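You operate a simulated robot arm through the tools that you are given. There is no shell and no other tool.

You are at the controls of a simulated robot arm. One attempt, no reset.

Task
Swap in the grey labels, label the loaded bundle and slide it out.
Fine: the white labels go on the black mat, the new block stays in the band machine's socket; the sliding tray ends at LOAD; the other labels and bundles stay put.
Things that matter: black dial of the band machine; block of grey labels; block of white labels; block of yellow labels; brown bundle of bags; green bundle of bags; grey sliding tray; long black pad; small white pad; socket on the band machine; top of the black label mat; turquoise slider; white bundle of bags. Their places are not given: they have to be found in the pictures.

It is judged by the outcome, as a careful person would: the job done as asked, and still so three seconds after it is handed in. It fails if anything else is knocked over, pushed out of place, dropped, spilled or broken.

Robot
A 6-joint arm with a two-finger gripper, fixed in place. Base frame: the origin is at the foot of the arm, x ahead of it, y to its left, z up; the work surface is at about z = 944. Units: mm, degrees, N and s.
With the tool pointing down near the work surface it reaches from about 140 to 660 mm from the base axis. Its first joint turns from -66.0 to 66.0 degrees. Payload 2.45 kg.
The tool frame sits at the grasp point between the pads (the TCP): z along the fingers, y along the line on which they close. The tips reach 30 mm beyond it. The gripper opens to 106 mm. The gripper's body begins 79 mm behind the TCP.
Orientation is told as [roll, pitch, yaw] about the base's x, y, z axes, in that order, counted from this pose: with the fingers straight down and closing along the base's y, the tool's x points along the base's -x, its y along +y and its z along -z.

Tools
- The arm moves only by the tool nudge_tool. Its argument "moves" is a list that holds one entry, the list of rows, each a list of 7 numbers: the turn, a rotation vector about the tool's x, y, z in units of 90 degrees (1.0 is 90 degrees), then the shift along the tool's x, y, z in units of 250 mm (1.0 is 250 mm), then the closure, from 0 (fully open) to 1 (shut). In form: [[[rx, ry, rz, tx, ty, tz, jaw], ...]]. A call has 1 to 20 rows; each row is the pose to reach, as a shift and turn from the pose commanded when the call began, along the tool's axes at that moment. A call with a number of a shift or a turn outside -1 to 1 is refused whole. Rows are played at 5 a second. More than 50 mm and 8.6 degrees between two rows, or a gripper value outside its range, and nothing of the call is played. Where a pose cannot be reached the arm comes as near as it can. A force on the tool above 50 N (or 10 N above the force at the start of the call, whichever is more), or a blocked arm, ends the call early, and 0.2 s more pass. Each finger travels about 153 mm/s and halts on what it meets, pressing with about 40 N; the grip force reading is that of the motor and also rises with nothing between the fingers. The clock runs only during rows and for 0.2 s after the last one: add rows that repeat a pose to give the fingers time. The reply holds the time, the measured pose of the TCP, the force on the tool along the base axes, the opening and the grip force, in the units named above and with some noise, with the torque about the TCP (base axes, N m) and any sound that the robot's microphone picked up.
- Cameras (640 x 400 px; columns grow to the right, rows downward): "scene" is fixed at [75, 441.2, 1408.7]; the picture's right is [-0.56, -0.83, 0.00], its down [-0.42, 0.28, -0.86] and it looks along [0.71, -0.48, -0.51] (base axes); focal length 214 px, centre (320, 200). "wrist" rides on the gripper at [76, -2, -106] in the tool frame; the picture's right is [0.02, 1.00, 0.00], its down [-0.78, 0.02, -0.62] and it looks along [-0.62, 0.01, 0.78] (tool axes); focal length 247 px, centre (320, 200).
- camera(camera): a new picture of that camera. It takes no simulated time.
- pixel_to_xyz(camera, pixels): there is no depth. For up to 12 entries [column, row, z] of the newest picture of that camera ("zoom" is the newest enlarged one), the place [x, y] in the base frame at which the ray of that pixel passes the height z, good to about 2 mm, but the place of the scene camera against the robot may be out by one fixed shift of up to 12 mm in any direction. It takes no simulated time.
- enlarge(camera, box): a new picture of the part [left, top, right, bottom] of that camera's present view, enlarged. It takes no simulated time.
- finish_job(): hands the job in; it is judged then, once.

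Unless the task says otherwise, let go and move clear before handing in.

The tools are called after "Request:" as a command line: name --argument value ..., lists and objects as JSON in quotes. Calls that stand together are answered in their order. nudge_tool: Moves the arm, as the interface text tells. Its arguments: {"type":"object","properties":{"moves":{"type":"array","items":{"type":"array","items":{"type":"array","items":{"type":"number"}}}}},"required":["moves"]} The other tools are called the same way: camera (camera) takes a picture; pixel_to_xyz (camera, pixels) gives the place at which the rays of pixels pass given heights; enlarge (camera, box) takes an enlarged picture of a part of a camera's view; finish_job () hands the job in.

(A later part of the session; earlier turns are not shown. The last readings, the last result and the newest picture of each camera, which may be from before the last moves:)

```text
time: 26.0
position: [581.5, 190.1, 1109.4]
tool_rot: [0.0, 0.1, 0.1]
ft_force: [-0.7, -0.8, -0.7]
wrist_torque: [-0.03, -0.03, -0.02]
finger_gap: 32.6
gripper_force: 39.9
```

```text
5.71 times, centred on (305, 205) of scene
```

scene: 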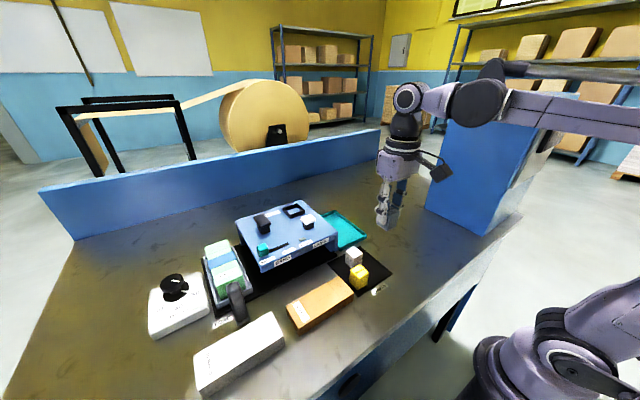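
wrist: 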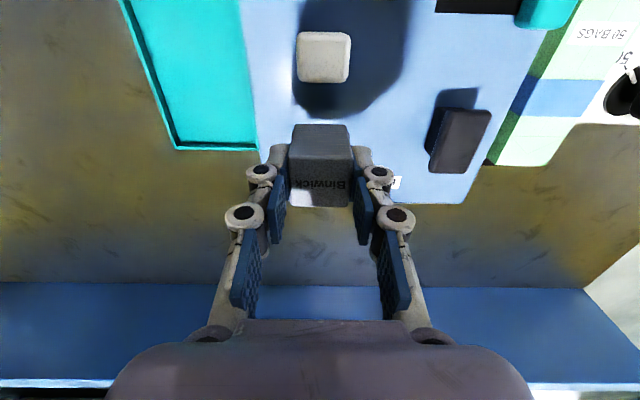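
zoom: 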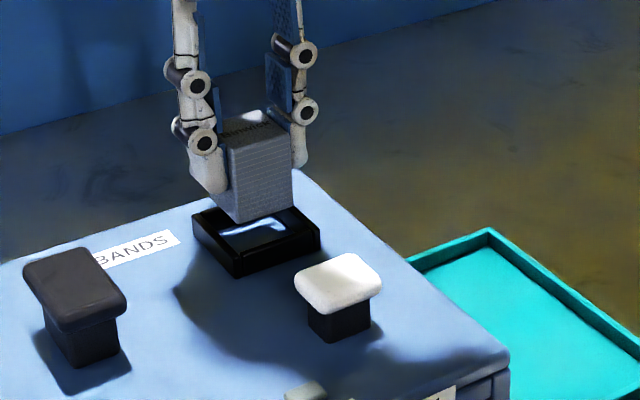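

Compared with the view when the white block was lifted, the frame now sits about 8 zoom px left and 7 px higher. That makes me about 1.7 mm too far in +y and 1.2 mm too far in +x, so I'll correct that and lower to z≈1096.

Request:
nudge_tool --moves '[[[0, 0, 0, 0.005, -0.007, 0, 0.85], [0, 0, 0, 0.005, -0.007, 0, 0.85], [0, 0, 0, 0.005, -0.007, 0.012, 0.85], [0, 0, 0, 0.005, -0.007, 0.012, 0.85]]]'

Request:
enlarge --camera "wrist" --box '[240, 90, 400, 210]'

Request:
enlarge --camera "scene" --box '[270, 180, 330, 230]'

```text
time: 27.0
position: [579.8, 187.1, 1107.4]
tool_rot: [0.0, 0.0, 0.0]
ft_force: [0.0, 0.4, -1.2]
wrist_torque: [-0.02, 0.02, 0.01]
finger_gap: 32.6
gripper_force: 39.9
```

```text
3.33 times, centred on (320, 150) of wrist
```

zoom: 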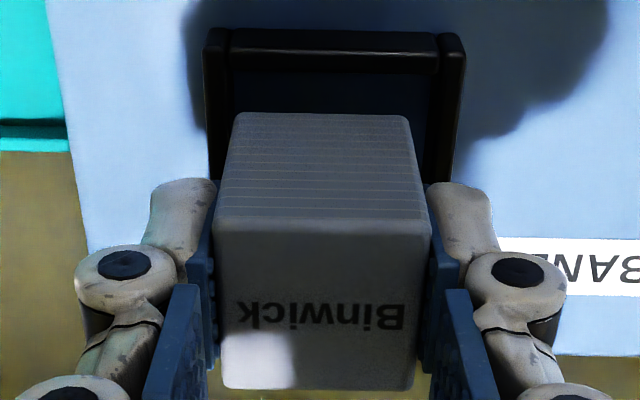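

```text
8.00 times, centred on (300, 205) of scene
```

zoom: 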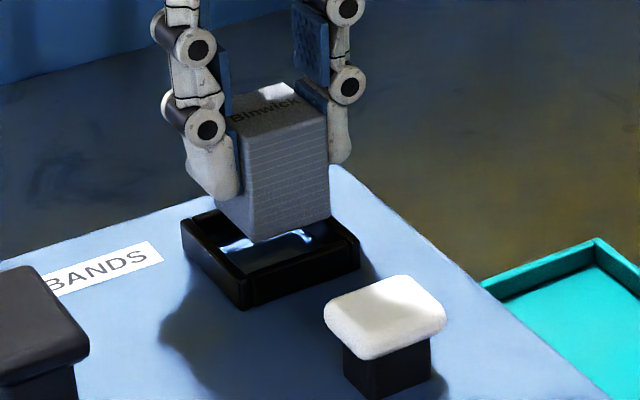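

I'm about 1.5 mm short in y of the frame's centre (frame edges at zoom columns 204–465), and x matches the white block's seat. I'll shift +1.4 mm in y and lower towards the frame.

Request:
nudge_tool --moves '[[[0, 0, 0, 0, 0.0056, 0, 0.85], [0, 0, 0, 0, 0.0056, 0.012, 0.85], [0, 0, 0, 0, 0.0056, 0.024, 0.85], [0, 0, 0, 0, 0.0056, 0.036, 0.85], [0, 0, 0, 0, 0.0056, 0.036, 0.85]]]'

Request:
enlarge --camera "wrist" --box '[240, 90, 400, 210]'

Request:
enlarge --camera "scene" --box '[270, 180, 330, 230]'

```text
time: 28.2
position: [579.0, 189.2, 1097.7]
tool_rot: [-0.1, -0.1, 0.1]
ft_force: [-0.9, -0.8, -0.9]
wrist_torque: [-0.03, -0.01, 0.03]
finger_gap: 32.8
gripper_force: 39.7
```

```text
3.33 times, centred on (320, 150) of wrist
```

zoom: 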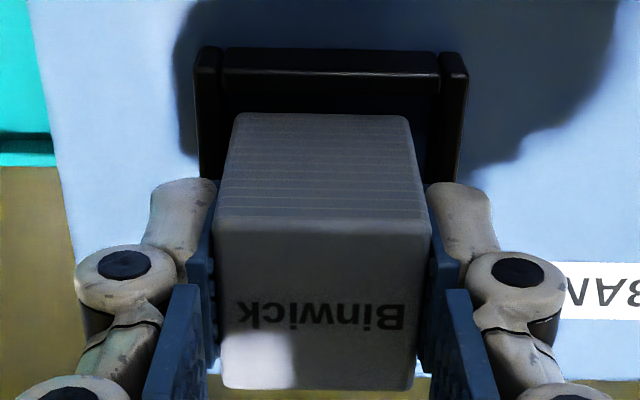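

```text
8.00 times, centred on (300, 205) of scene
```

zoom: 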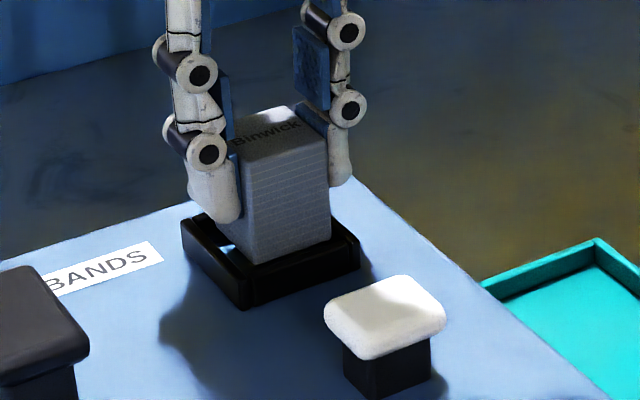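

The block's bottom is just entering the frame and is centred within its clearance. I'll continue down in small steps towards the seated height of z≈1087.

Request:
nudge_tool --moves '[[[0, 0, 0, 0, 0.001, 0.008, 0.85], [0, 0, 0, 0, 0.001, 0.016, 0.85], [0, 0, 0, 0, 0.001, 0.024, 0.85], [0, 0, 0, 0, 0.001, 0.032, 0.85], [0, 0, 0, 0, 0.001, 0.032, 0.85]]]'

Request:
enlarge --camera "scene" --box '[270, 180, 330, 230]'

```text
time: 29.4
position: [577.5, 188.6, 1089.3]
tool_rot: [0.1, 0.1, 0.0]
ft_force: [-0.2, -0.3, -0.3]
wrist_torque: [0.02, -0.01, 0.0]
finger_gap: 32.6
gripper_force: 40.2
```

```text
8.00 times, centred on (300, 205) of scene
```

zoom: 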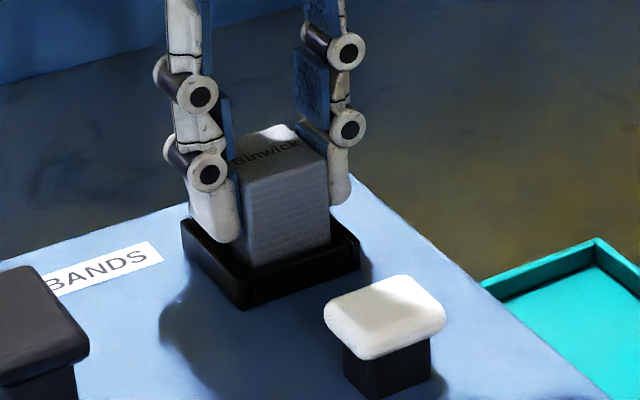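

It's sliding in with no side force. I'll keep lowering in about 1 mm steps until I feel the floor.

Request:
nudge_tool --moves '[[[0, 0, 0, 0, 0, 0.004, 0.85], [0, 0, 0, 0, 0, 0.008, 0.85], [0, 0, 0, 0, 0, 0.012, 0.85], [0, 0, 0, 0, 0, 0.012, 0.85]]]'

```text
time: 30.4
position: [579.2, 188.9, 1085.9]
tool_rot: [0.0, 0.0, -0.1]
ft_force: [0.8, -0.4, 1.2]
wrist_torque: [-0.02, -0.03, 0.01]
finger_gap: 32.6
gripper_force: 39.7
```

There's almost no force yet at z≈1086, so I'll take another 1–2 mm carefully.

Request:
nudge_tool --moves '[[[0, 0, 0, 0, 0, 0.003, 0.85], [0, 0, 0, 0, 0, 0.006, 0.85], [0, 0, 0, 0, 0, 0.006, 0.85]]]'

Request:
enlarge --camera "wrist" --box '[240, 90, 400, 210]'

Request:
enlarge --camera "scene" --box '[270, 180, 330, 230]'

```text
time: 31.2
position: [578.7, 189.1, 1085.0]
tool_rot: [0.1, -0.1, 0.0]
ft_force: [4.5, -0.1, 32.5]
wrist_torque: [0.01, -0.22, 0.0]
finger_gap: 32.8
gripper_force: 40.0
```

```text
3.33 times, centred on (320, 150) of wrist
```

zoom: 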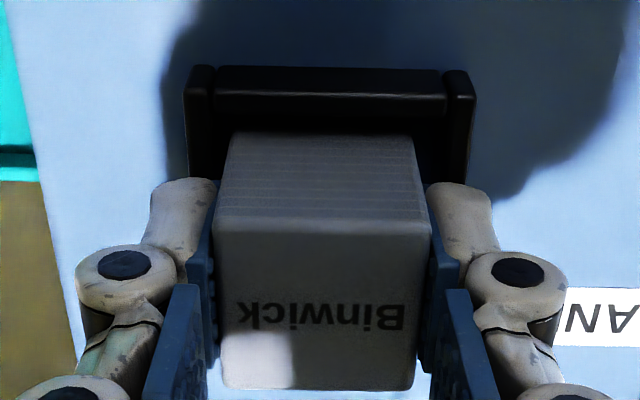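

```text
8.00 times, centred on (300, 205) of scene
```

zoom: 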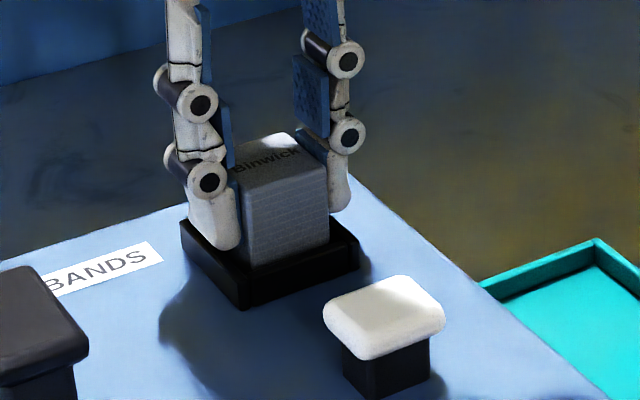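

Force rose to 32 N at z≈1085, the same seat as the white block had, so grey is down in the socket. I'll unload, open and rise to check.

Request:
nudge_tool --moves '[[[0, 0, 0, 0, 0, -0.004, 0.85], [0, 0, 0, 0, 0, -0.004, 0.7], [0, 0, 0, 0, 0, -0.004, 0.55], [0, 0, 0, 0, 0, -0.004, 0.4], [0, 0, 0, 0, 0, -0.004, 0.4], [0, 0, 0, 0, 0, -0.05, 0.4], [0, 0, 0, 0.04, 0, -0.12, 0.4], [0, 0, 0, 0.1, 0, -0.2, 0.4], [0, 0, 0, 0.1, 0, -0.2, 0.4]]]'

Request:
camera --camera "wrist"

Request:
enlarge --camera "scene" --box '[270, 180, 330, 230]'

Request:
enlarge --camera "wrist" --box '[240, 0, 440, 200]'

```text
time: 33.2
position: [554.6, 188.0, 1136.2]
tool_rot: [0.0, 0.0, 0.0]
ft_force: [0.5, 0.9, -0.2]
wrist_torque: [-0.01, 0.02, -0.03]
finger_gap: 63.7
gripper_force: 0.2
```

```text
taken
```

wrist: 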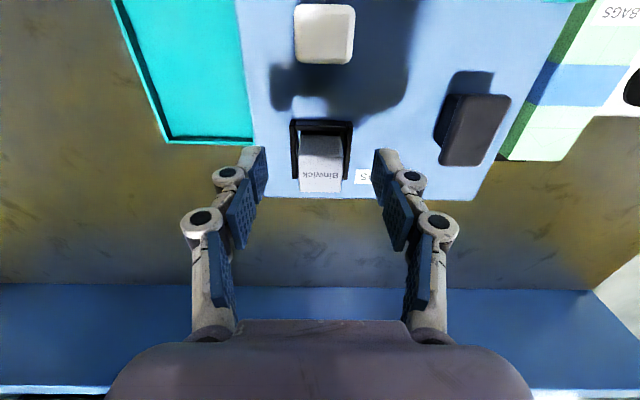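

```text
8.00 times, centred on (300, 205) of scene
```

zoom: 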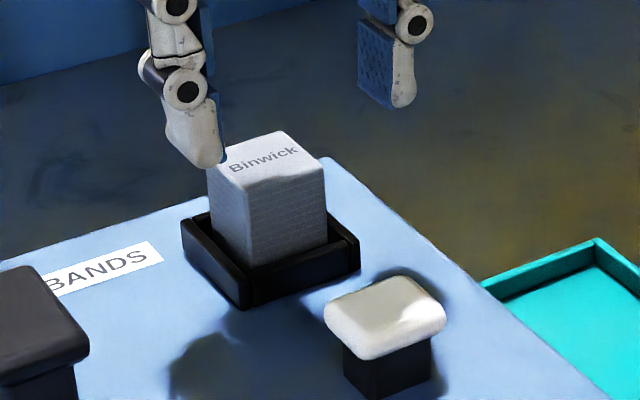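

```text
2.00 times, centred on (340, 100) of wrist
```

zoom: 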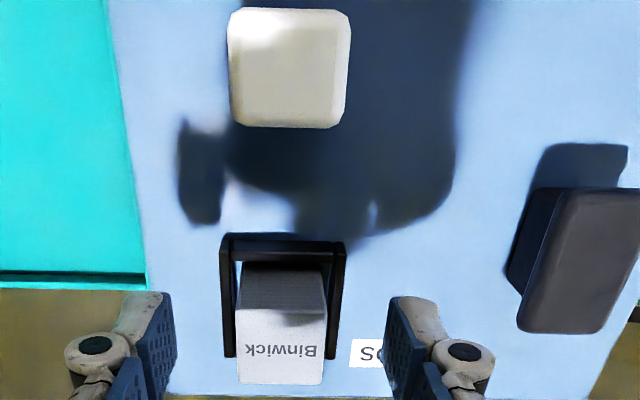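

The grey block is seated in the frame, matching the white one's old position. Now for the tray: I'll move over towards its dark handle near (392,428) to see its shape.

Request:
nudge_tool --moves '[[[0, 0, 0, 0.11, 0.12, 0, 0.4], [0, 0, 0, 0.22, 0.24, 0, 0.4], [0, 0, 0, 0.33, 0.36, 0, 0.4], [0, 0, 0, 0.44, 0.48, 0, 0.4], [0, 0, 0, 0.54, 0.6, 0, 0.4], [0, 0, 0, 0.64, 0.72, 0, 0.4], [0, 0, 0, 0.73, 0.84, 0, 0.4], [0, 0, 0, 0.73, 0.84, 0, 0.4]]]'

Request:
camera --camera "wrist"

Request:
enlarge --camera "wrist" --box '[200, 40, 440, 200]'

Request:
camera --camera "scene"

```text
time: 35.0
position: [370.8, 400.5, 1135.2]
tool_rot: [0.0, -0.1, 0.0]
ft_force: [0.0, 0.0, -0.1]
wrist_torque: [-0.01, 0.04, 0.04]
finger_gap: 63.5
gripper_force: 0.0
```

```text
taken
```

wrist: 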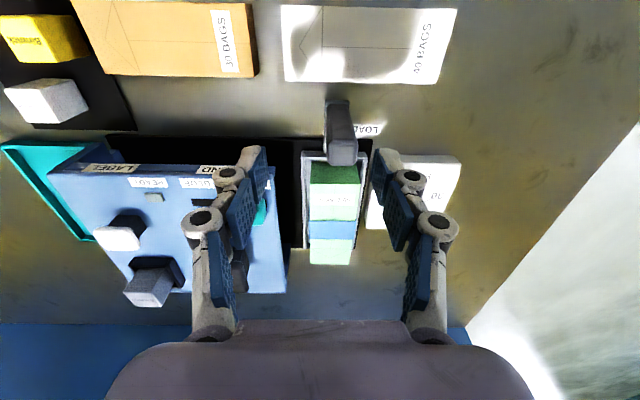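

```text
2.50 times, centred on (320, 120) of wrist
```

zoom: 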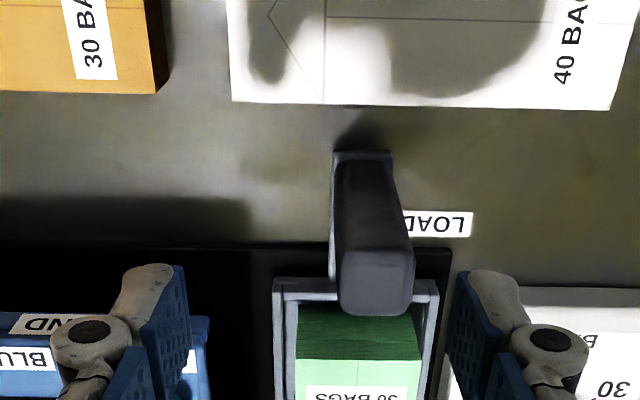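

```text
taken
```

scene: 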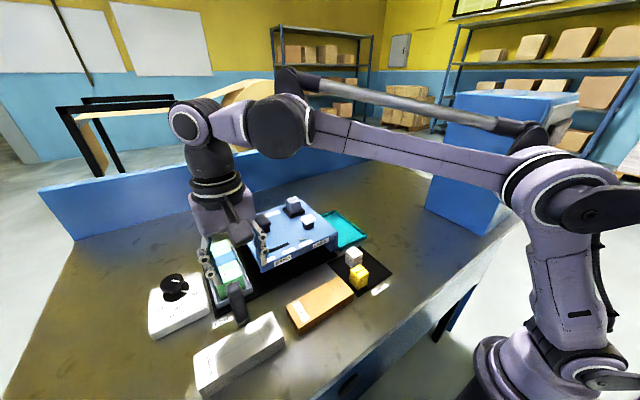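

The handle is a vertical post (wrist zoom columns 332–414, rows 150–310) in front of the tray, about 28 mm wide. I'll query rays for the post, tray, bundles and machine front.

Request:
pixel_to_xyz --camera "zoom" --pixels '[[332, 153, 950], [394, 153, 950], [340, 300, 1025], [414, 300, 1025], [345, 252, 1025], [405, 252, 1025], [273, 285, 965], [437, 285, 965], [155, 93, 985], [235, 102, 985], [608, 110, 985], [208, 318, 1024]]'

Request:
enlarge --camera "scene" --box '[205, 255, 275, 335]'

```text
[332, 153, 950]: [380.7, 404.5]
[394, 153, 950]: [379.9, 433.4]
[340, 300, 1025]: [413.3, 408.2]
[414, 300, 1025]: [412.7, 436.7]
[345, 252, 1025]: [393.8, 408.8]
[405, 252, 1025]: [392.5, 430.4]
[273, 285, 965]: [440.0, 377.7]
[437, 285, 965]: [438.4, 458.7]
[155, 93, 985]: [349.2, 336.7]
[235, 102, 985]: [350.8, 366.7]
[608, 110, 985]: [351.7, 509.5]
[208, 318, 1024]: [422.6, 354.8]
```

```text
5.00 times, centred on (240, 295) of scene
```

zoom: 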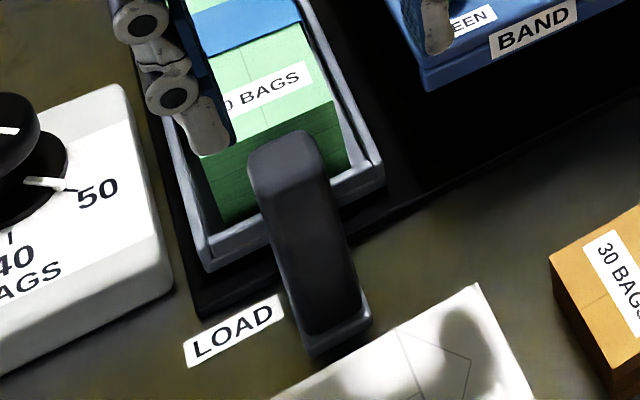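

The post seems to be about 25 mm wide, centred near (397,420), with its top around z=1040. The machine front at x≈423 and the bundles at x≈351 leave room for the gripper. I'll move above it and check alignment.

Request:
nudge_tool --moves '[[[0, 0, 0, -0.05, 0.04, 0, 0.35], [0, 0, 0, -0.093, 0.08, 0.04, 0.35], [0, 0, 0, -0.093, 0.08, 0.1, 0.35], [0, 0, 0, -0.093, 0.08, 0.1, 0.35]]]'

Request:
camera --camera "wrist"

Request:
enlarge --camera "wrist" --box '[230, 80, 410, 200]'

Request:
enlarge --camera "scene" --box '[180, 220, 290, 340]'

```text
time: 36.0
position: [396.8, 418.4, 1109.5]
tool_rot: [-0.1, 0.1, 0.1]
ft_force: [-0.9, 0.1, 0.1]
wrist_torque: [0.02, 0.0, 0.0]
finger_gap: 69.1
gripper_force: 0.1
```

```text
taken
```

wrist: 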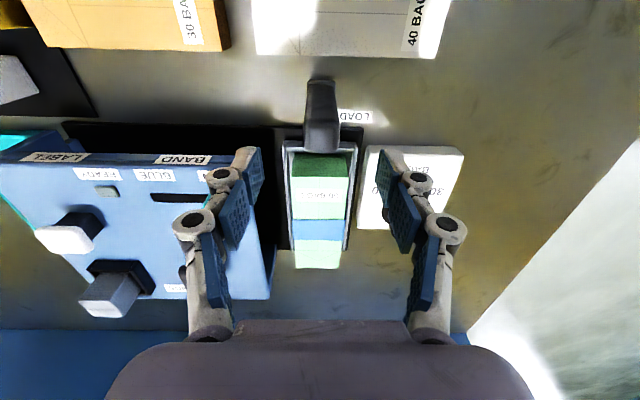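

```text
3.33 times, centred on (320, 140) of wrist
```

zoom: 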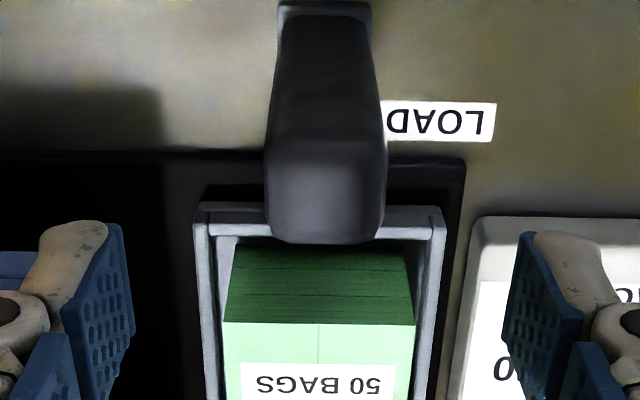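

```text
3.33 times, centred on (235, 280) of scene
```

zoom: 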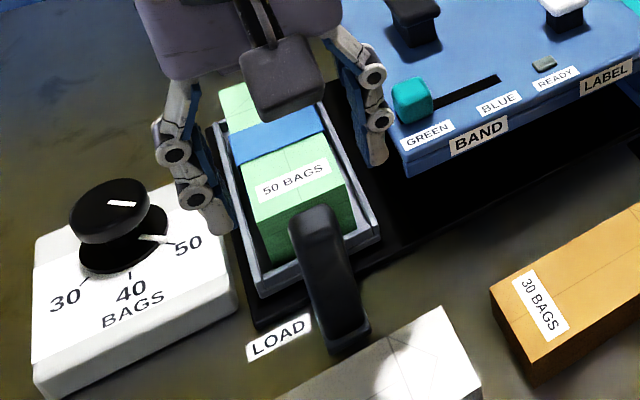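

The post's top is near z≈1034, spanning x≈392–415 and centred at y≈419; my fingers at wrist columns 250 and 390 straddle it. I'll lower with the fingers open on both sides, stopping at z≈1040 to check.

Request:
nudge_tool --moves '[[[0, 0, 0, -0.006, 0.002, 0.08, 0.4], [0, 0, 0, -0.006, 0.002, 0.16, 0.4], [0, 0, 0, -0.006, 0.002, 0.22, 0.4], [0, 0, 0, -0.006, 0.002, 0.28, 0.4], [0, 0, 0, -0.006, 0.002, 0.28, 0.4]]]'

Request:
camera --camera "wrist"

Request:
enlarge --camera "scene" --box '[180, 220, 290, 340]'

```text
time: 37.2
position: [396.1, 420.0, 1039.8]
tool_rot: [0.0, 0.1, 0.0]
ft_force: [0.7, -0.2, -0.4]
wrist_torque: [0.0, -0.03, 0.01]
finger_gap: 63.7
gripper_force: 0.0
```

```text
taken
```

wrist: 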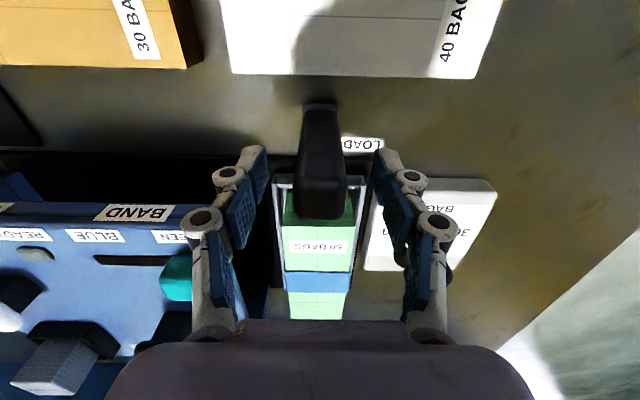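

```text
3.33 times, centred on (235, 280) of scene
```

zoom: 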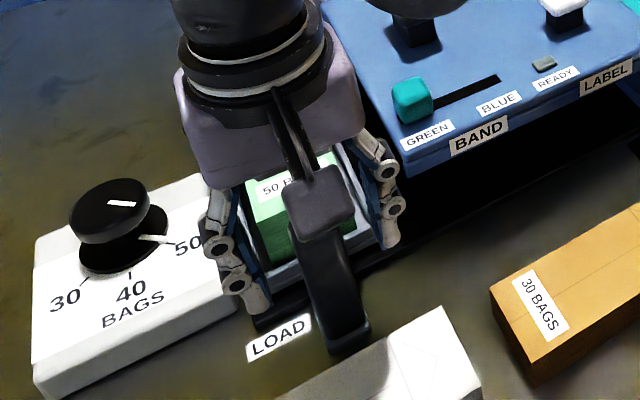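

From the parallax of the last two views, the post top is nearer z≈1055 and centred at about (394,418). I'll lower 10 mm more, shift 2 mm to centre, and close on the post.

Request:
nudge_tool --moves '[[[0, 0, 0, 0.006, -0.006, 0.02, 0.4], [0, 0, 0, 0.006, -0.006, 0.04, 0.4], [0, 0, 0, 0.006, -0.006, 0.04, 0.55], [0, 0, 0, 0.006, -0.006, 0.04, 0.68], [0, 0, 0, 0.006, -0.006, 0.04, 0.8], [0, 0, 0, 0.006, -0.006, 0.04, 0.9], [0, 0, 0, 0.006, -0.006, 0.04, 0.9]]]'

Request:
camera --camera "wrist"

Request:
enlarge --camera "scene" --box '[180, 220, 290, 340]'

```text
time: 38.8
position: [394.0, 417.5, 1030.1]
tool_rot: [0.1, 0.0, 0.0]
ft_force: [0.3, 1.5, -1.3]
wrist_torque: [0.07, -0.05, -0.04]
finger_gap: 25.2
gripper_force: 44.2
```

```text
taken
```

wrist: 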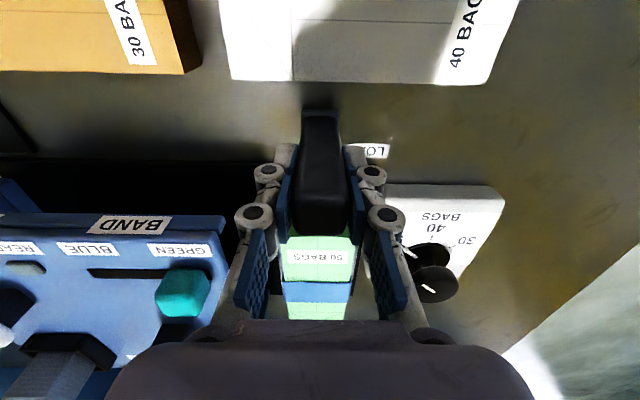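

```text
3.33 times, centred on (235, 280) of scene
```

zoom: 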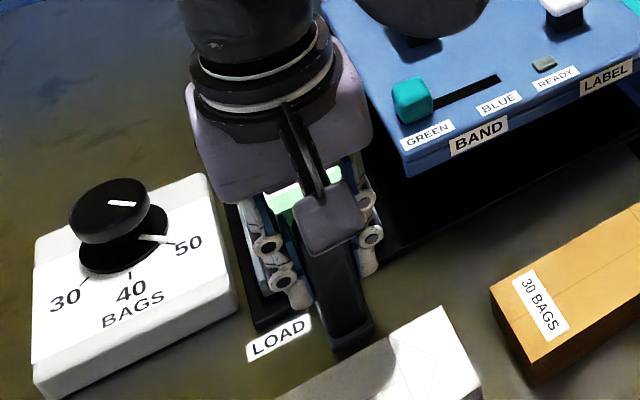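

The gap is 25 mm at 44 N, so I have the post, at y≈417.5 in the LOAD position. I'll start sliding it gently along -y and watch the force.

Request:
nudge_tool --moves '[[[0, 0, 0, 0, -0.02, 0, 0.9], [0, 0, 0, 0, -0.05, 0, 0.9], [0, 0, 0, 0, -0.09, 0, 0.9], [0, 0, 0, 0, -0.13, 0, 0.9], [0, 0, 0, 0, -0.16, 0, 0.9], [0, 0, 0, 0, -0.16, 0, 0.9]]]'

Request:
camera --camera "scene"

Request:
camera --camera "wrist"

```text
time: 40.2
position: [395.4, 377.2, 1028.7]
tool_rot: [0.0, 0.0, 0.0]
ft_force: [0.6, 0.1, -28.0]
wrist_torque: [0.02, -0.74, -0.07]
finger_gap: 25.2
gripper_force: 45.5
```

```text
taken
```

scene: 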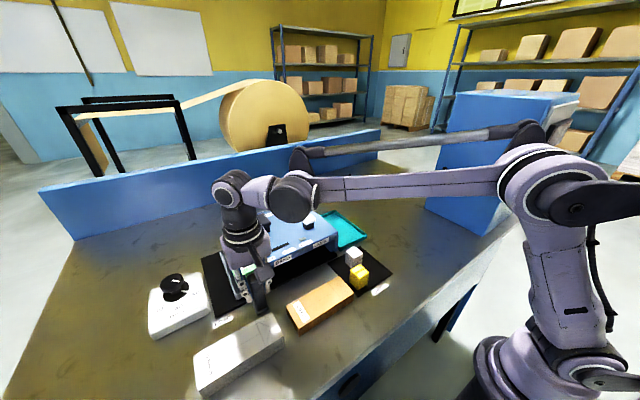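

```text
taken
```

wrist: 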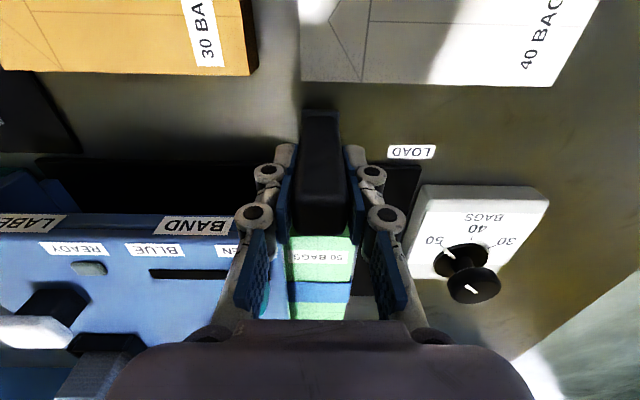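

The tray follows smoothly (now y≈377), but the tool is pulled down by 28 N, so I'm lifting slightly on the post. I'll lower about 1 mm to relieve it, then continue.

Request:
nudge_tool --moves '[[[0, 0, 0, 0, 0, 0.004, 0.9], [0, 0, 0, 0, 0, 0.004, 0.9]]]'

```text
time: 40.8
position: [395.4, 378.0, 1029.0]
tool_rot: [0.0, -0.1, 0.0]
ft_force: [3.1, 0.2, -11.6]
wrist_torque: [-0.06, 0.01, 0.05]
finger_gap: 25.3
gripper_force: 44.8
```

Lowering 1 mm cut it to -12 N. I'll take off another 0.7 mm and keep sliding.

Request:
nudge_tool --moves '[[[0, 0, 0, 0, -0.01, 0.003, 0.9], [0, 0, 0, 0, -0.04, 0.003, 0.9], [0, 0, 0, 0, -0.08, 0.003, 0.9], [0, 0, 0, 0, -0.12, 0.003, 0.9], [0, 0, 0, 0, -0.16, 0.003, 0.9], [0, 0, 0, 0, -0.18, 0.003, 0.9], [0, 0, 0, 0, -0.18, 0.003, 0.9]]]'

Request:
camera --camera "wrist"

Request:
enlarge --camera "scene" --box '[200, 200, 340, 330]'

```text
time: 42.4
position: [394.5, 332.2, 1028.6]
tool_rot: [0.0, -0.1, 0.0]
ft_force: [7.9, 0.5, 31.0]
wrist_torque: [0.04, -0.37, 0.04]
finger_gap: 25.6
gripper_force: 45.0
```

```text
taken
```

wrist: 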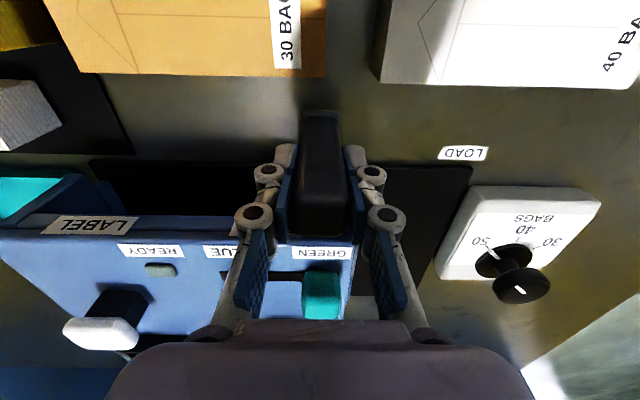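

```text
3.08 times, centred on (270, 265) of scene
```

zoom: 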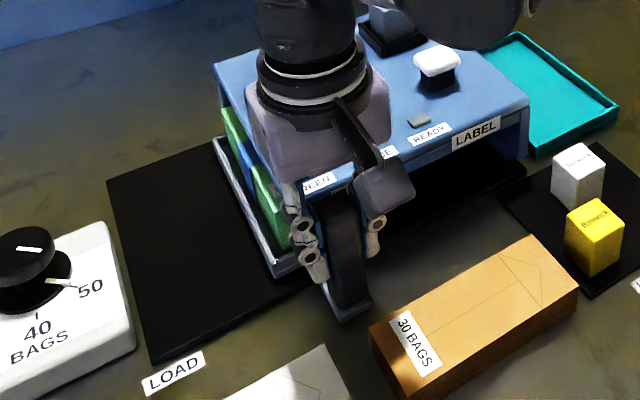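

Now the force is +31 N the other way, so the rail constrains the height and small height errors load the post. I'll open the fingers to a loose cage of about 31 mm around the post and push without gripping.

Request:
nudge_tool --moves '[[[0, 0, 0, 0, 0, 0, 0.71], [0, 0, 0, 0, 0, 0, 0.71]]]'

```text
time: 43.0
position: [394.5, 331.9, 1029.1]
tool_rot: [0.0, 0.0, -0.1]
ft_force: [0.7, 0.5, -0.3]
wrist_torque: [0.0, 0.01, -0.01]
finger_gap: 30.9
gripper_force: 0.1
```

Request:
nudge_tool --moves '[[[0, 0, 0, 0, -0.015, 0, 0.71], [0, 0, 0, 0, -0.04, 0, 0.71], [0, 0, 0, 0, -0.08, 0, 0.71], [0, 0, 0, 0, -0.12, 0, 0.71], [0, 0, 0, 0, -0.16, 0, 0.71], [0, 0, 0, 0, -0.2, 0, 0.71], [0, 0, 0, 0, -0.22, 0, 0.71], [0, 0, 0, 0, -0.22, 0, 0.71]]]'

Request:
camera --camera "wrist"

Request:
enlarge --camera "scene" --box '[200, 200, 340, 330]'

```text
time: 44.8
position: [394.1, 277.2, 1030.2]
tool_rot: [0.0, 0.0, -0.1]
ft_force: [-0.8, 0.8, 0.6]
wrist_torque: [-0.02, 0.0, 0.0]
finger_gap: 31.0
gripper_force: 0.6
```

```text
taken
```

wrist: 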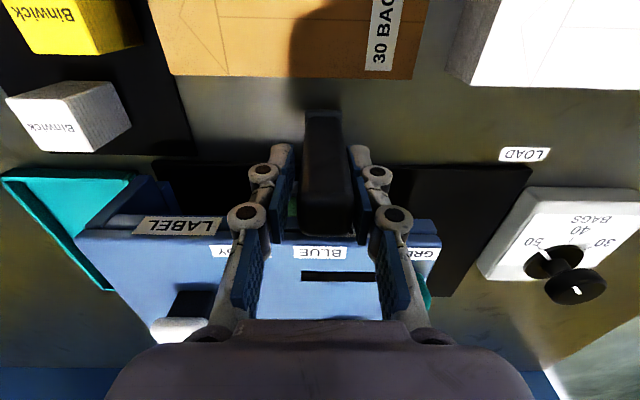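

```text
3.08 times, centred on (270, 265) of scene
```

zoom: 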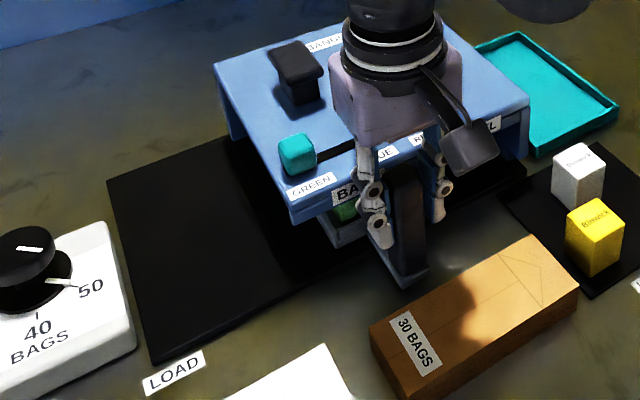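

With the loose cage it slides with negligible force, and the post is now near y≈280. I'll continue to about 15 mm short of the label station and look.

Request:
nudge_tool --moves '[[[0, 0, 0, 0, -0.02, 0, 0.71], [0, 0, 0, 0, -0.06, 0, 0.71], [0, 0, 0, 0, -0.1, 0, 0.71], [0, 0, 0, 0, -0.14, 0, 0.71], [0, 0, 0, 0, -0.18, 0, 0.71], [0, 0, 0, 0, -0.22, 0, 0.71], [0, 0, 0, 0, -0.26, 0, 0.71], [0, 0, 0, 0, -0.29, 0, 0.71], [0, 0, 0, 0, -0.3, 0, 0.71], [0, 0, 0, 0, -0.3, 0, 0.71]]]'

Request:
camera --camera "wrist"

Request:
enlarge --camera "scene" --box '[230, 190, 370, 320]'

```text
time: 47.0
position: [394.6, 202.6, 1027.7]
tool_rot: [0.0, 0.0, 0.0]
ft_force: [0.4, 0.5, -0.7]
wrist_torque: [0.0, 0.0, -0.04]
finger_gap: 31.1
gripper_force: 0.6
```

```text
taken
```

wrist: 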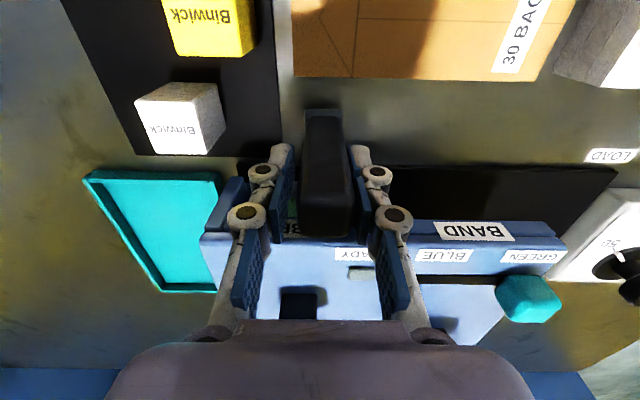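

```text
3.08 times, centred on (300, 255) of scene
```

zoom: 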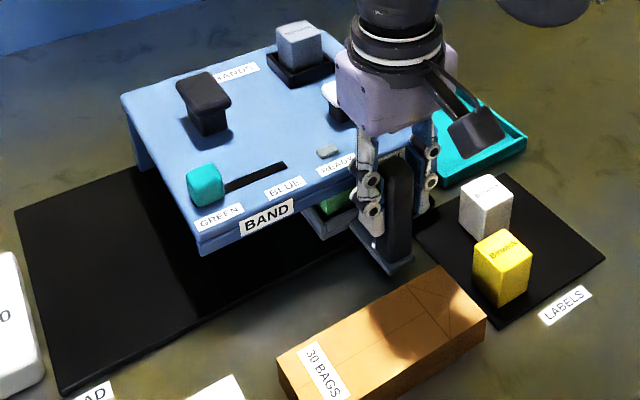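

The post is at about y≈205 and the lamp at scene zoom (327,150) is still grey. I'll push the last 17 mm in small steps, feeling for a stop.

Request:
nudge_tool --moves '[[[0, 0, 0, 0, -0.015, 0, 0.71], [0, 0, 0, 0, -0.03, 0, 0.71], [0, 0, 0, 0, -0.045, 0, 0.71], [0, 0, 0, 0, -0.06, 0, 0.71], [0, 0, 0, 0, -0.067, 0, 0.71], [0, 0, 0, 0, -0.067, 0, 0.71]]]'

Request:
camera --camera "wrist"

Request:
enlarge --camera "scene" --box '[250, 190, 370, 300]'

```text
time: 48.4
position: [395.3, 185.9, 1027.7]
tool_rot: [0.1, 0.1, 0.1]
ft_force: [-0.1, 3.1, 0.9]
wrist_torque: [0.15, 0.0, -0.02]
finger_gap: 33.0
gripper_force: 1.3
```

```text
taken
```

wrist: 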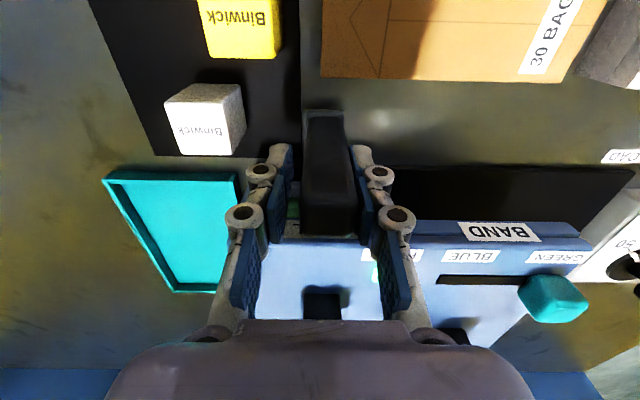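

```text
3.64 times, centred on (310, 245) of scene
```

zoom: 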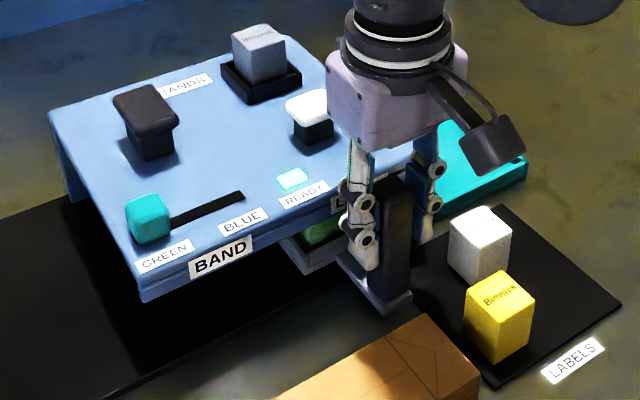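

The READY lamp at scene zoom (292,178) is now lit, and I felt a light stop, so the tray is at the LABEL station. I'll open around the post without moving it and lift straight off.

Request:
nudge_tool --moves '[[[0, 0, 0, 0, 0.008, 0, 0.65], [0, 0, 0, 0, 0.01, 0, 0.58], [0, 0, 0, 0, 0.01, 0, 0.58], [0, 0, 0, 0, 0.01, -0.08, 0.58], [0, 0, 0, 0, 0.01, -0.2, 0.58], [0, 0, 0, 0, 0.01, -0.34, 0.58], [0, 0, 0, 0, 0.01, -0.48, 0.58], [0, 0, 0, 0, 0.01, -0.48, 0.58]]]'

Request:
camera --camera "wrist"

Request:
enlarge --camera "scene" --box '[250, 190, 370, 300]'

```text
time: 50.2
position: [394.6, 188.1, 1148.8]
tool_rot: [-0.1, 0.0, -0.1]
ft_force: [0.4, 0.8, 0.3]
wrist_torque: [0.01, -0.01, -0.03]
finger_gap: 44.5
gripper_force: 0.1
```

```text
taken
```

wrist: 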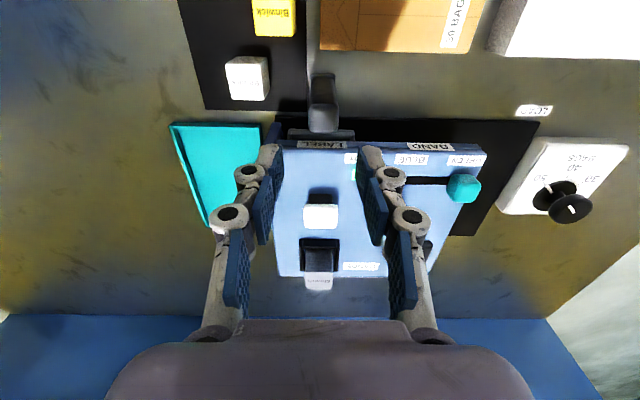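

```text
3.64 times, centred on (310, 245) of scene
```

zoom: 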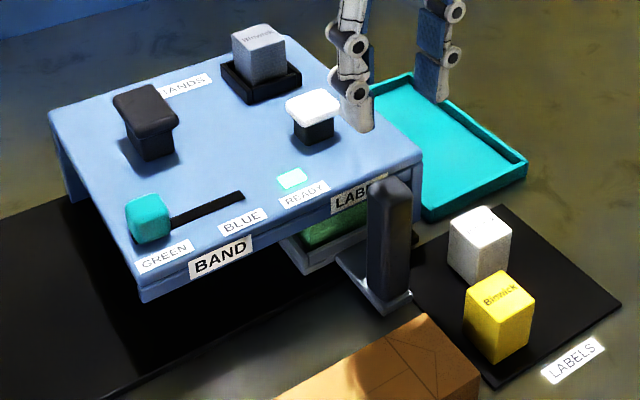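

READY stays lit with the hand away, and the white pad sits at wrist (321,215). I'll close the fingers and move above the pad at about (492,188.5).

Request:
nudge_tool --moves '[[[0, 0, 0, -0.1, 0, 0, 0.8], [0, 0, 0, -0.2, 0, 0, 1.0], [0, 0, 0, -0.3, 0, 0, 1.0], [0, 0, 0, -0.39, 0.002, 0.04, 1.0], [0, 0, 0, -0.39, 0.002, 0.12, 1.0], [0, 0, 0, -0.39, 0.002, 0.12, 1.0]]]'

Request:
camera --camera "wrist"

Request:
enlarge --camera "wrist" --box '[230, 80, 410, 220]'

Request:
enlarge --camera "scene" --box '[260, 180, 350, 250]'

```text
time: 51.6
position: [493.5, 189.8, 1118.6]
tool_rot: [0.0, 0.0, 0.0]
ft_force: [0.5, -0.5, 0.0]
wrist_torque: [0.02, 0.0, -0.01]
finger_gap: 0.2
gripper_force: 28.2
```

```text
taken
```

wrist: 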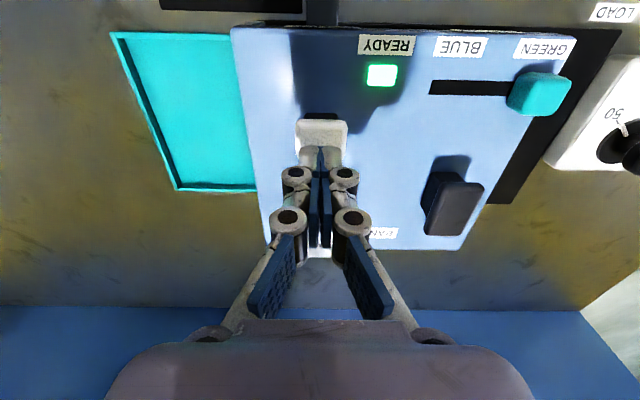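

```text
2.86 times, centred on (320, 150) of wrist
```

zoom: 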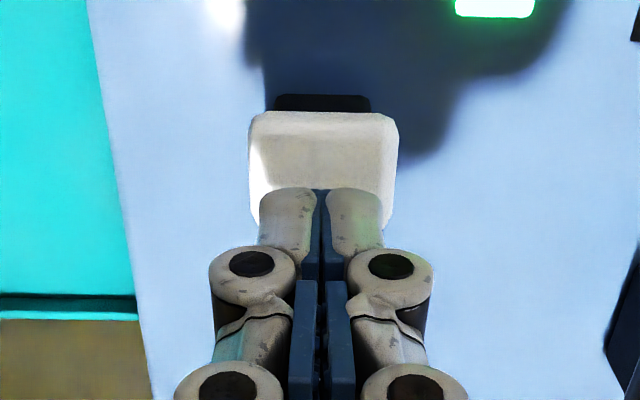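

```text
5.71 times, centred on (305, 215) of scene
```

zoom: 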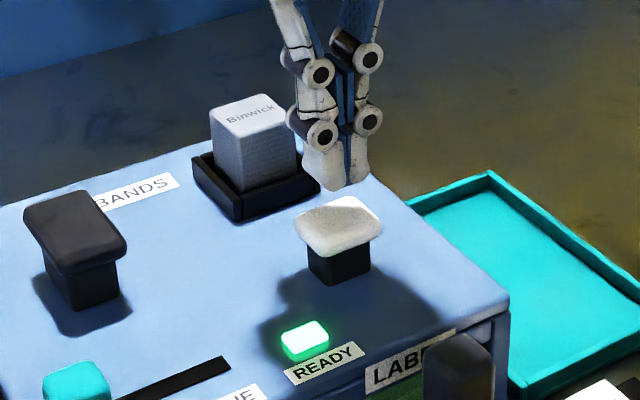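

READY glows green, and the closed fingertips are centred above the white pad (scene zoom: tip (337,188), pad (338,225)). I'll lower gradually to touch and press the pad.

Request:
nudge_tool --moves '[[[0, 0, 0, 0, 0, 0.02, 1.0], [0, 0, 0, 0, 0, 0.04, 1.0], [0, 0, 0, 0, 0, 0.055, 1.0], [0, 0, 0, 0, 0, 0.065, 1.0], [0, 0, 0, 0, 0, 0.065, 1.0]]]'

Request:
enlarge --camera "scene" --box '[260, 180, 350, 250]'

```text
time: 52.8
position: [492.3, 189.1, 1101.2]
tool_rot: [0.0, 0.0, 0.0]
ft_force: [0.6, -0.3, 0.5]
wrist_torque: [-0.03, 0.03, 0.03]
finger_gap: 0.1
gripper_force: 28.2
```

```text
5.71 times, centred on (305, 215) of scene
```

zoom: 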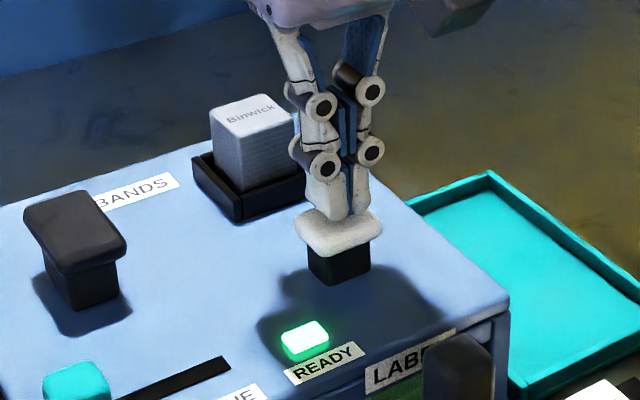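

The tips are just above the pad's surface with no force yet. I'll press on in 1–2 mm steps.

Request:
nudge_tool --moves '[[[0, 0, 0, 0, 0, 0.008, 1.0], [0, 0, 0, 0, 0, 0.016, 1.0], [0, 0, 0, 0, 0, 0.024, 1.0], [0, 0, 0, 0, 0, 0.024, 1.0]]]'

Request:
enlarge --camera "scene" --box '[260, 180, 350, 250]'

```text
time: 53.8
position: [491.8, 190.0, 1094.5]
tool_rot: [0.0, 0.0, 0.0]
ft_force: [1.1, -0.3, 1.1]
wrist_torque: [0.01, -0.02, 0.02]
finger_gap: 6.2
gripper_force: 28.5
```

```text
5.71 times, centred on (305, 215) of scene
```

zoom: 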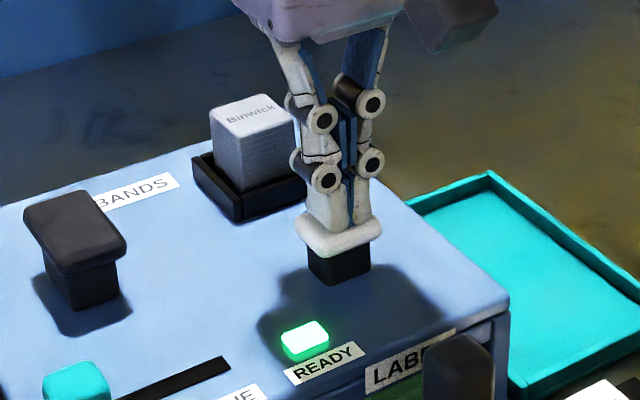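

The tips are touching the pad and have spread by 6 mm, with little force so far. I'll press a few mm further and watch for force, a sound or pad travel.

Request:
nudge_tool --moves '[[[0, 0, 0, 0, 0, 0.006, 1.0], [0, 0, 0, 0, 0, 0.012, 1.0], [0, 0, 0, 0, 0, 0.018, 1.0], [0, 0, 0, 0, 0, 0.018, 1.0]]]'

Request:
enlarge --camera "scene" --box '[260, 180, 350, 250]'

Request:
enlarge --camera "wrist" --box '[230, 80, 410, 220]'

```text
time: 54.8
position: [492.7, 188.8, 1091.4]
tool_rot: [0.0, 0.0, 0.0]
ft_force: [2.5, 1.3, 3.1]
wrist_torque: [0.02, -0.09, -0.03]
finger_gap: 5.8
gripper_force: 28.4
```

```text
5.71 times, centred on (305, 215) of scene
```

zoom: 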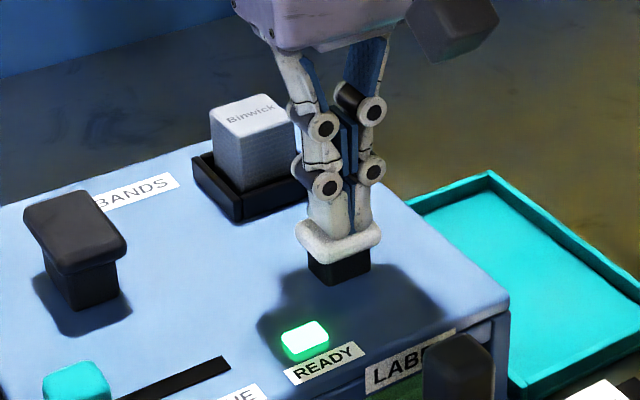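

```text
2.86 times, centred on (320, 150) of wrist
```

zoom: 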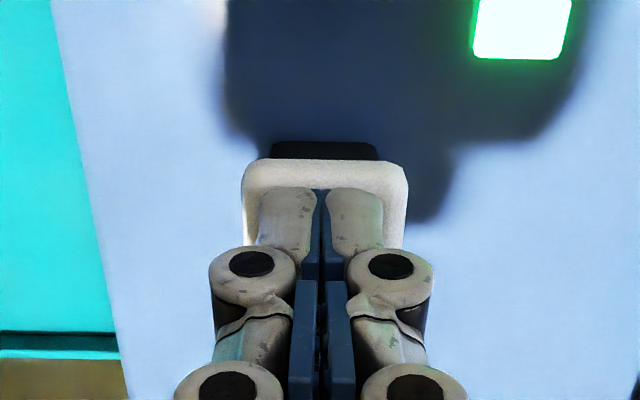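

The pad is moving down (its stem shows shorter in the scene view) with only 3 N of spring force. I'll keep pressing.

Request:
nudge_tool --moves '[[[0, 0, 0, 0, 0, 0.006, 1.0], [0, 0, 0, 0, 0, 0.012, 1.0], [0, 0, 0, 0, 0, 0.018, 1.0], [0, 0, 0, 0, 0, 0.018, 1.0]]]'

Request:
enlarge --camera "scene" --box '[260, 180, 350, 250]'

```text
time: 55.8
position: [492.2, 189.1, 1087.8]
tool_rot: [0.0, 0.0, 0.0]
ft_force: [-2.9, -1.6, 5.4]
wrist_torque: [-0.04, 0.12, 0.01]
finger_gap: 6.0
gripper_force: 28.0
```

```text
5.71 times, centred on (305, 215) of scene
```

zoom: 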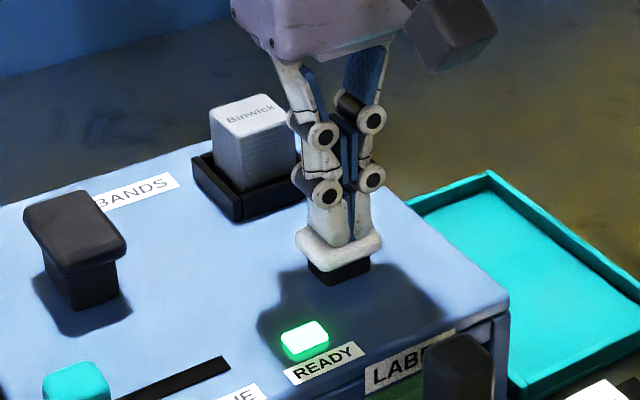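

The spring force is rising gently (5 N) and the pad still has travel left. I'll continue in the same small steps until it bottoms or clicks.

Request:
nudge_tool --moves '[[[0, 0, 0, 0, 0, 0.006, 1.0], [0, 0, 0, 0, 0, 0.012, 1.0], [0, 0, 0, 0, 0, 0.016, 1.0], [0, 0, 0, 0, 0, 0.016, 1.0]]]'

Request:
enlarge --camera "scene" --box '[260, 180, 350, 250]'

```text
time: 56.8
position: [492.7, 189.4, 1082.9]
tool_rot: [0.1, -0.1, 0.0]
ft_force: [-2.2, -1.1, 6.2]
wrist_torque: [-0.02, 0.08, 0.0]
finger_gap: 6.0
gripper_force: 29.0
heard: click
```

```text
5.71 times, centred on (305, 215) of scene
```

zoom: 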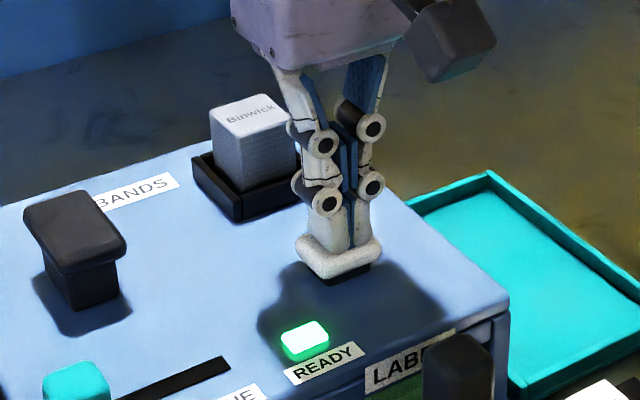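

I heard a click, so the label pad has actuated. I'll raise straight off the pad and check its state and the lamp.

Request:
nudge_tool --moves '[[[0, 0, 0, 0, 0, -0.02, 1.0], [0, 0, 0, 0, 0, -0.06, 1.0], [0, 0, 0, 0, 0, -0.14, 1.0], [0, 0, 0, 0, 0, -0.26, 1.0], [0, 0, 0, 0, 0, -0.26, 1.0]]]'

Request:
enlarge --camera "scene" --box '[260, 180, 350, 250]'

Request:
camera --camera "wrist"

```text
time: 58.0
position: [492.3, 189.8, 1147.6]
tool_rot: [0.0, 0.0, 0.0]
ft_force: [0.1, 0.0, 0.1]
wrist_torque: [0.01, -0.02, -0.01]
finger_gap: 0.2
gripper_force: 28.7
```

```text
5.71 times, centred on (305, 215) of scene
```

zoom: 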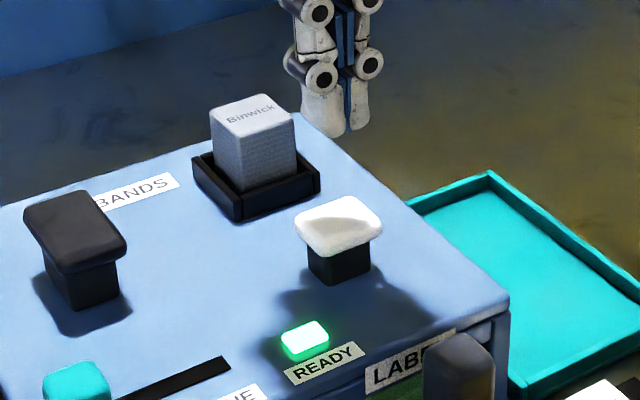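

```text
taken
```

wrist: 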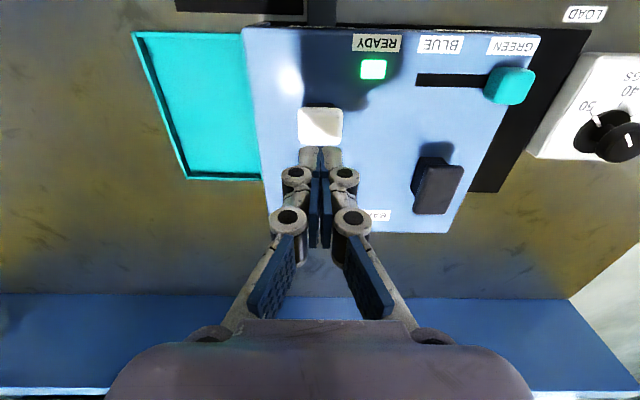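

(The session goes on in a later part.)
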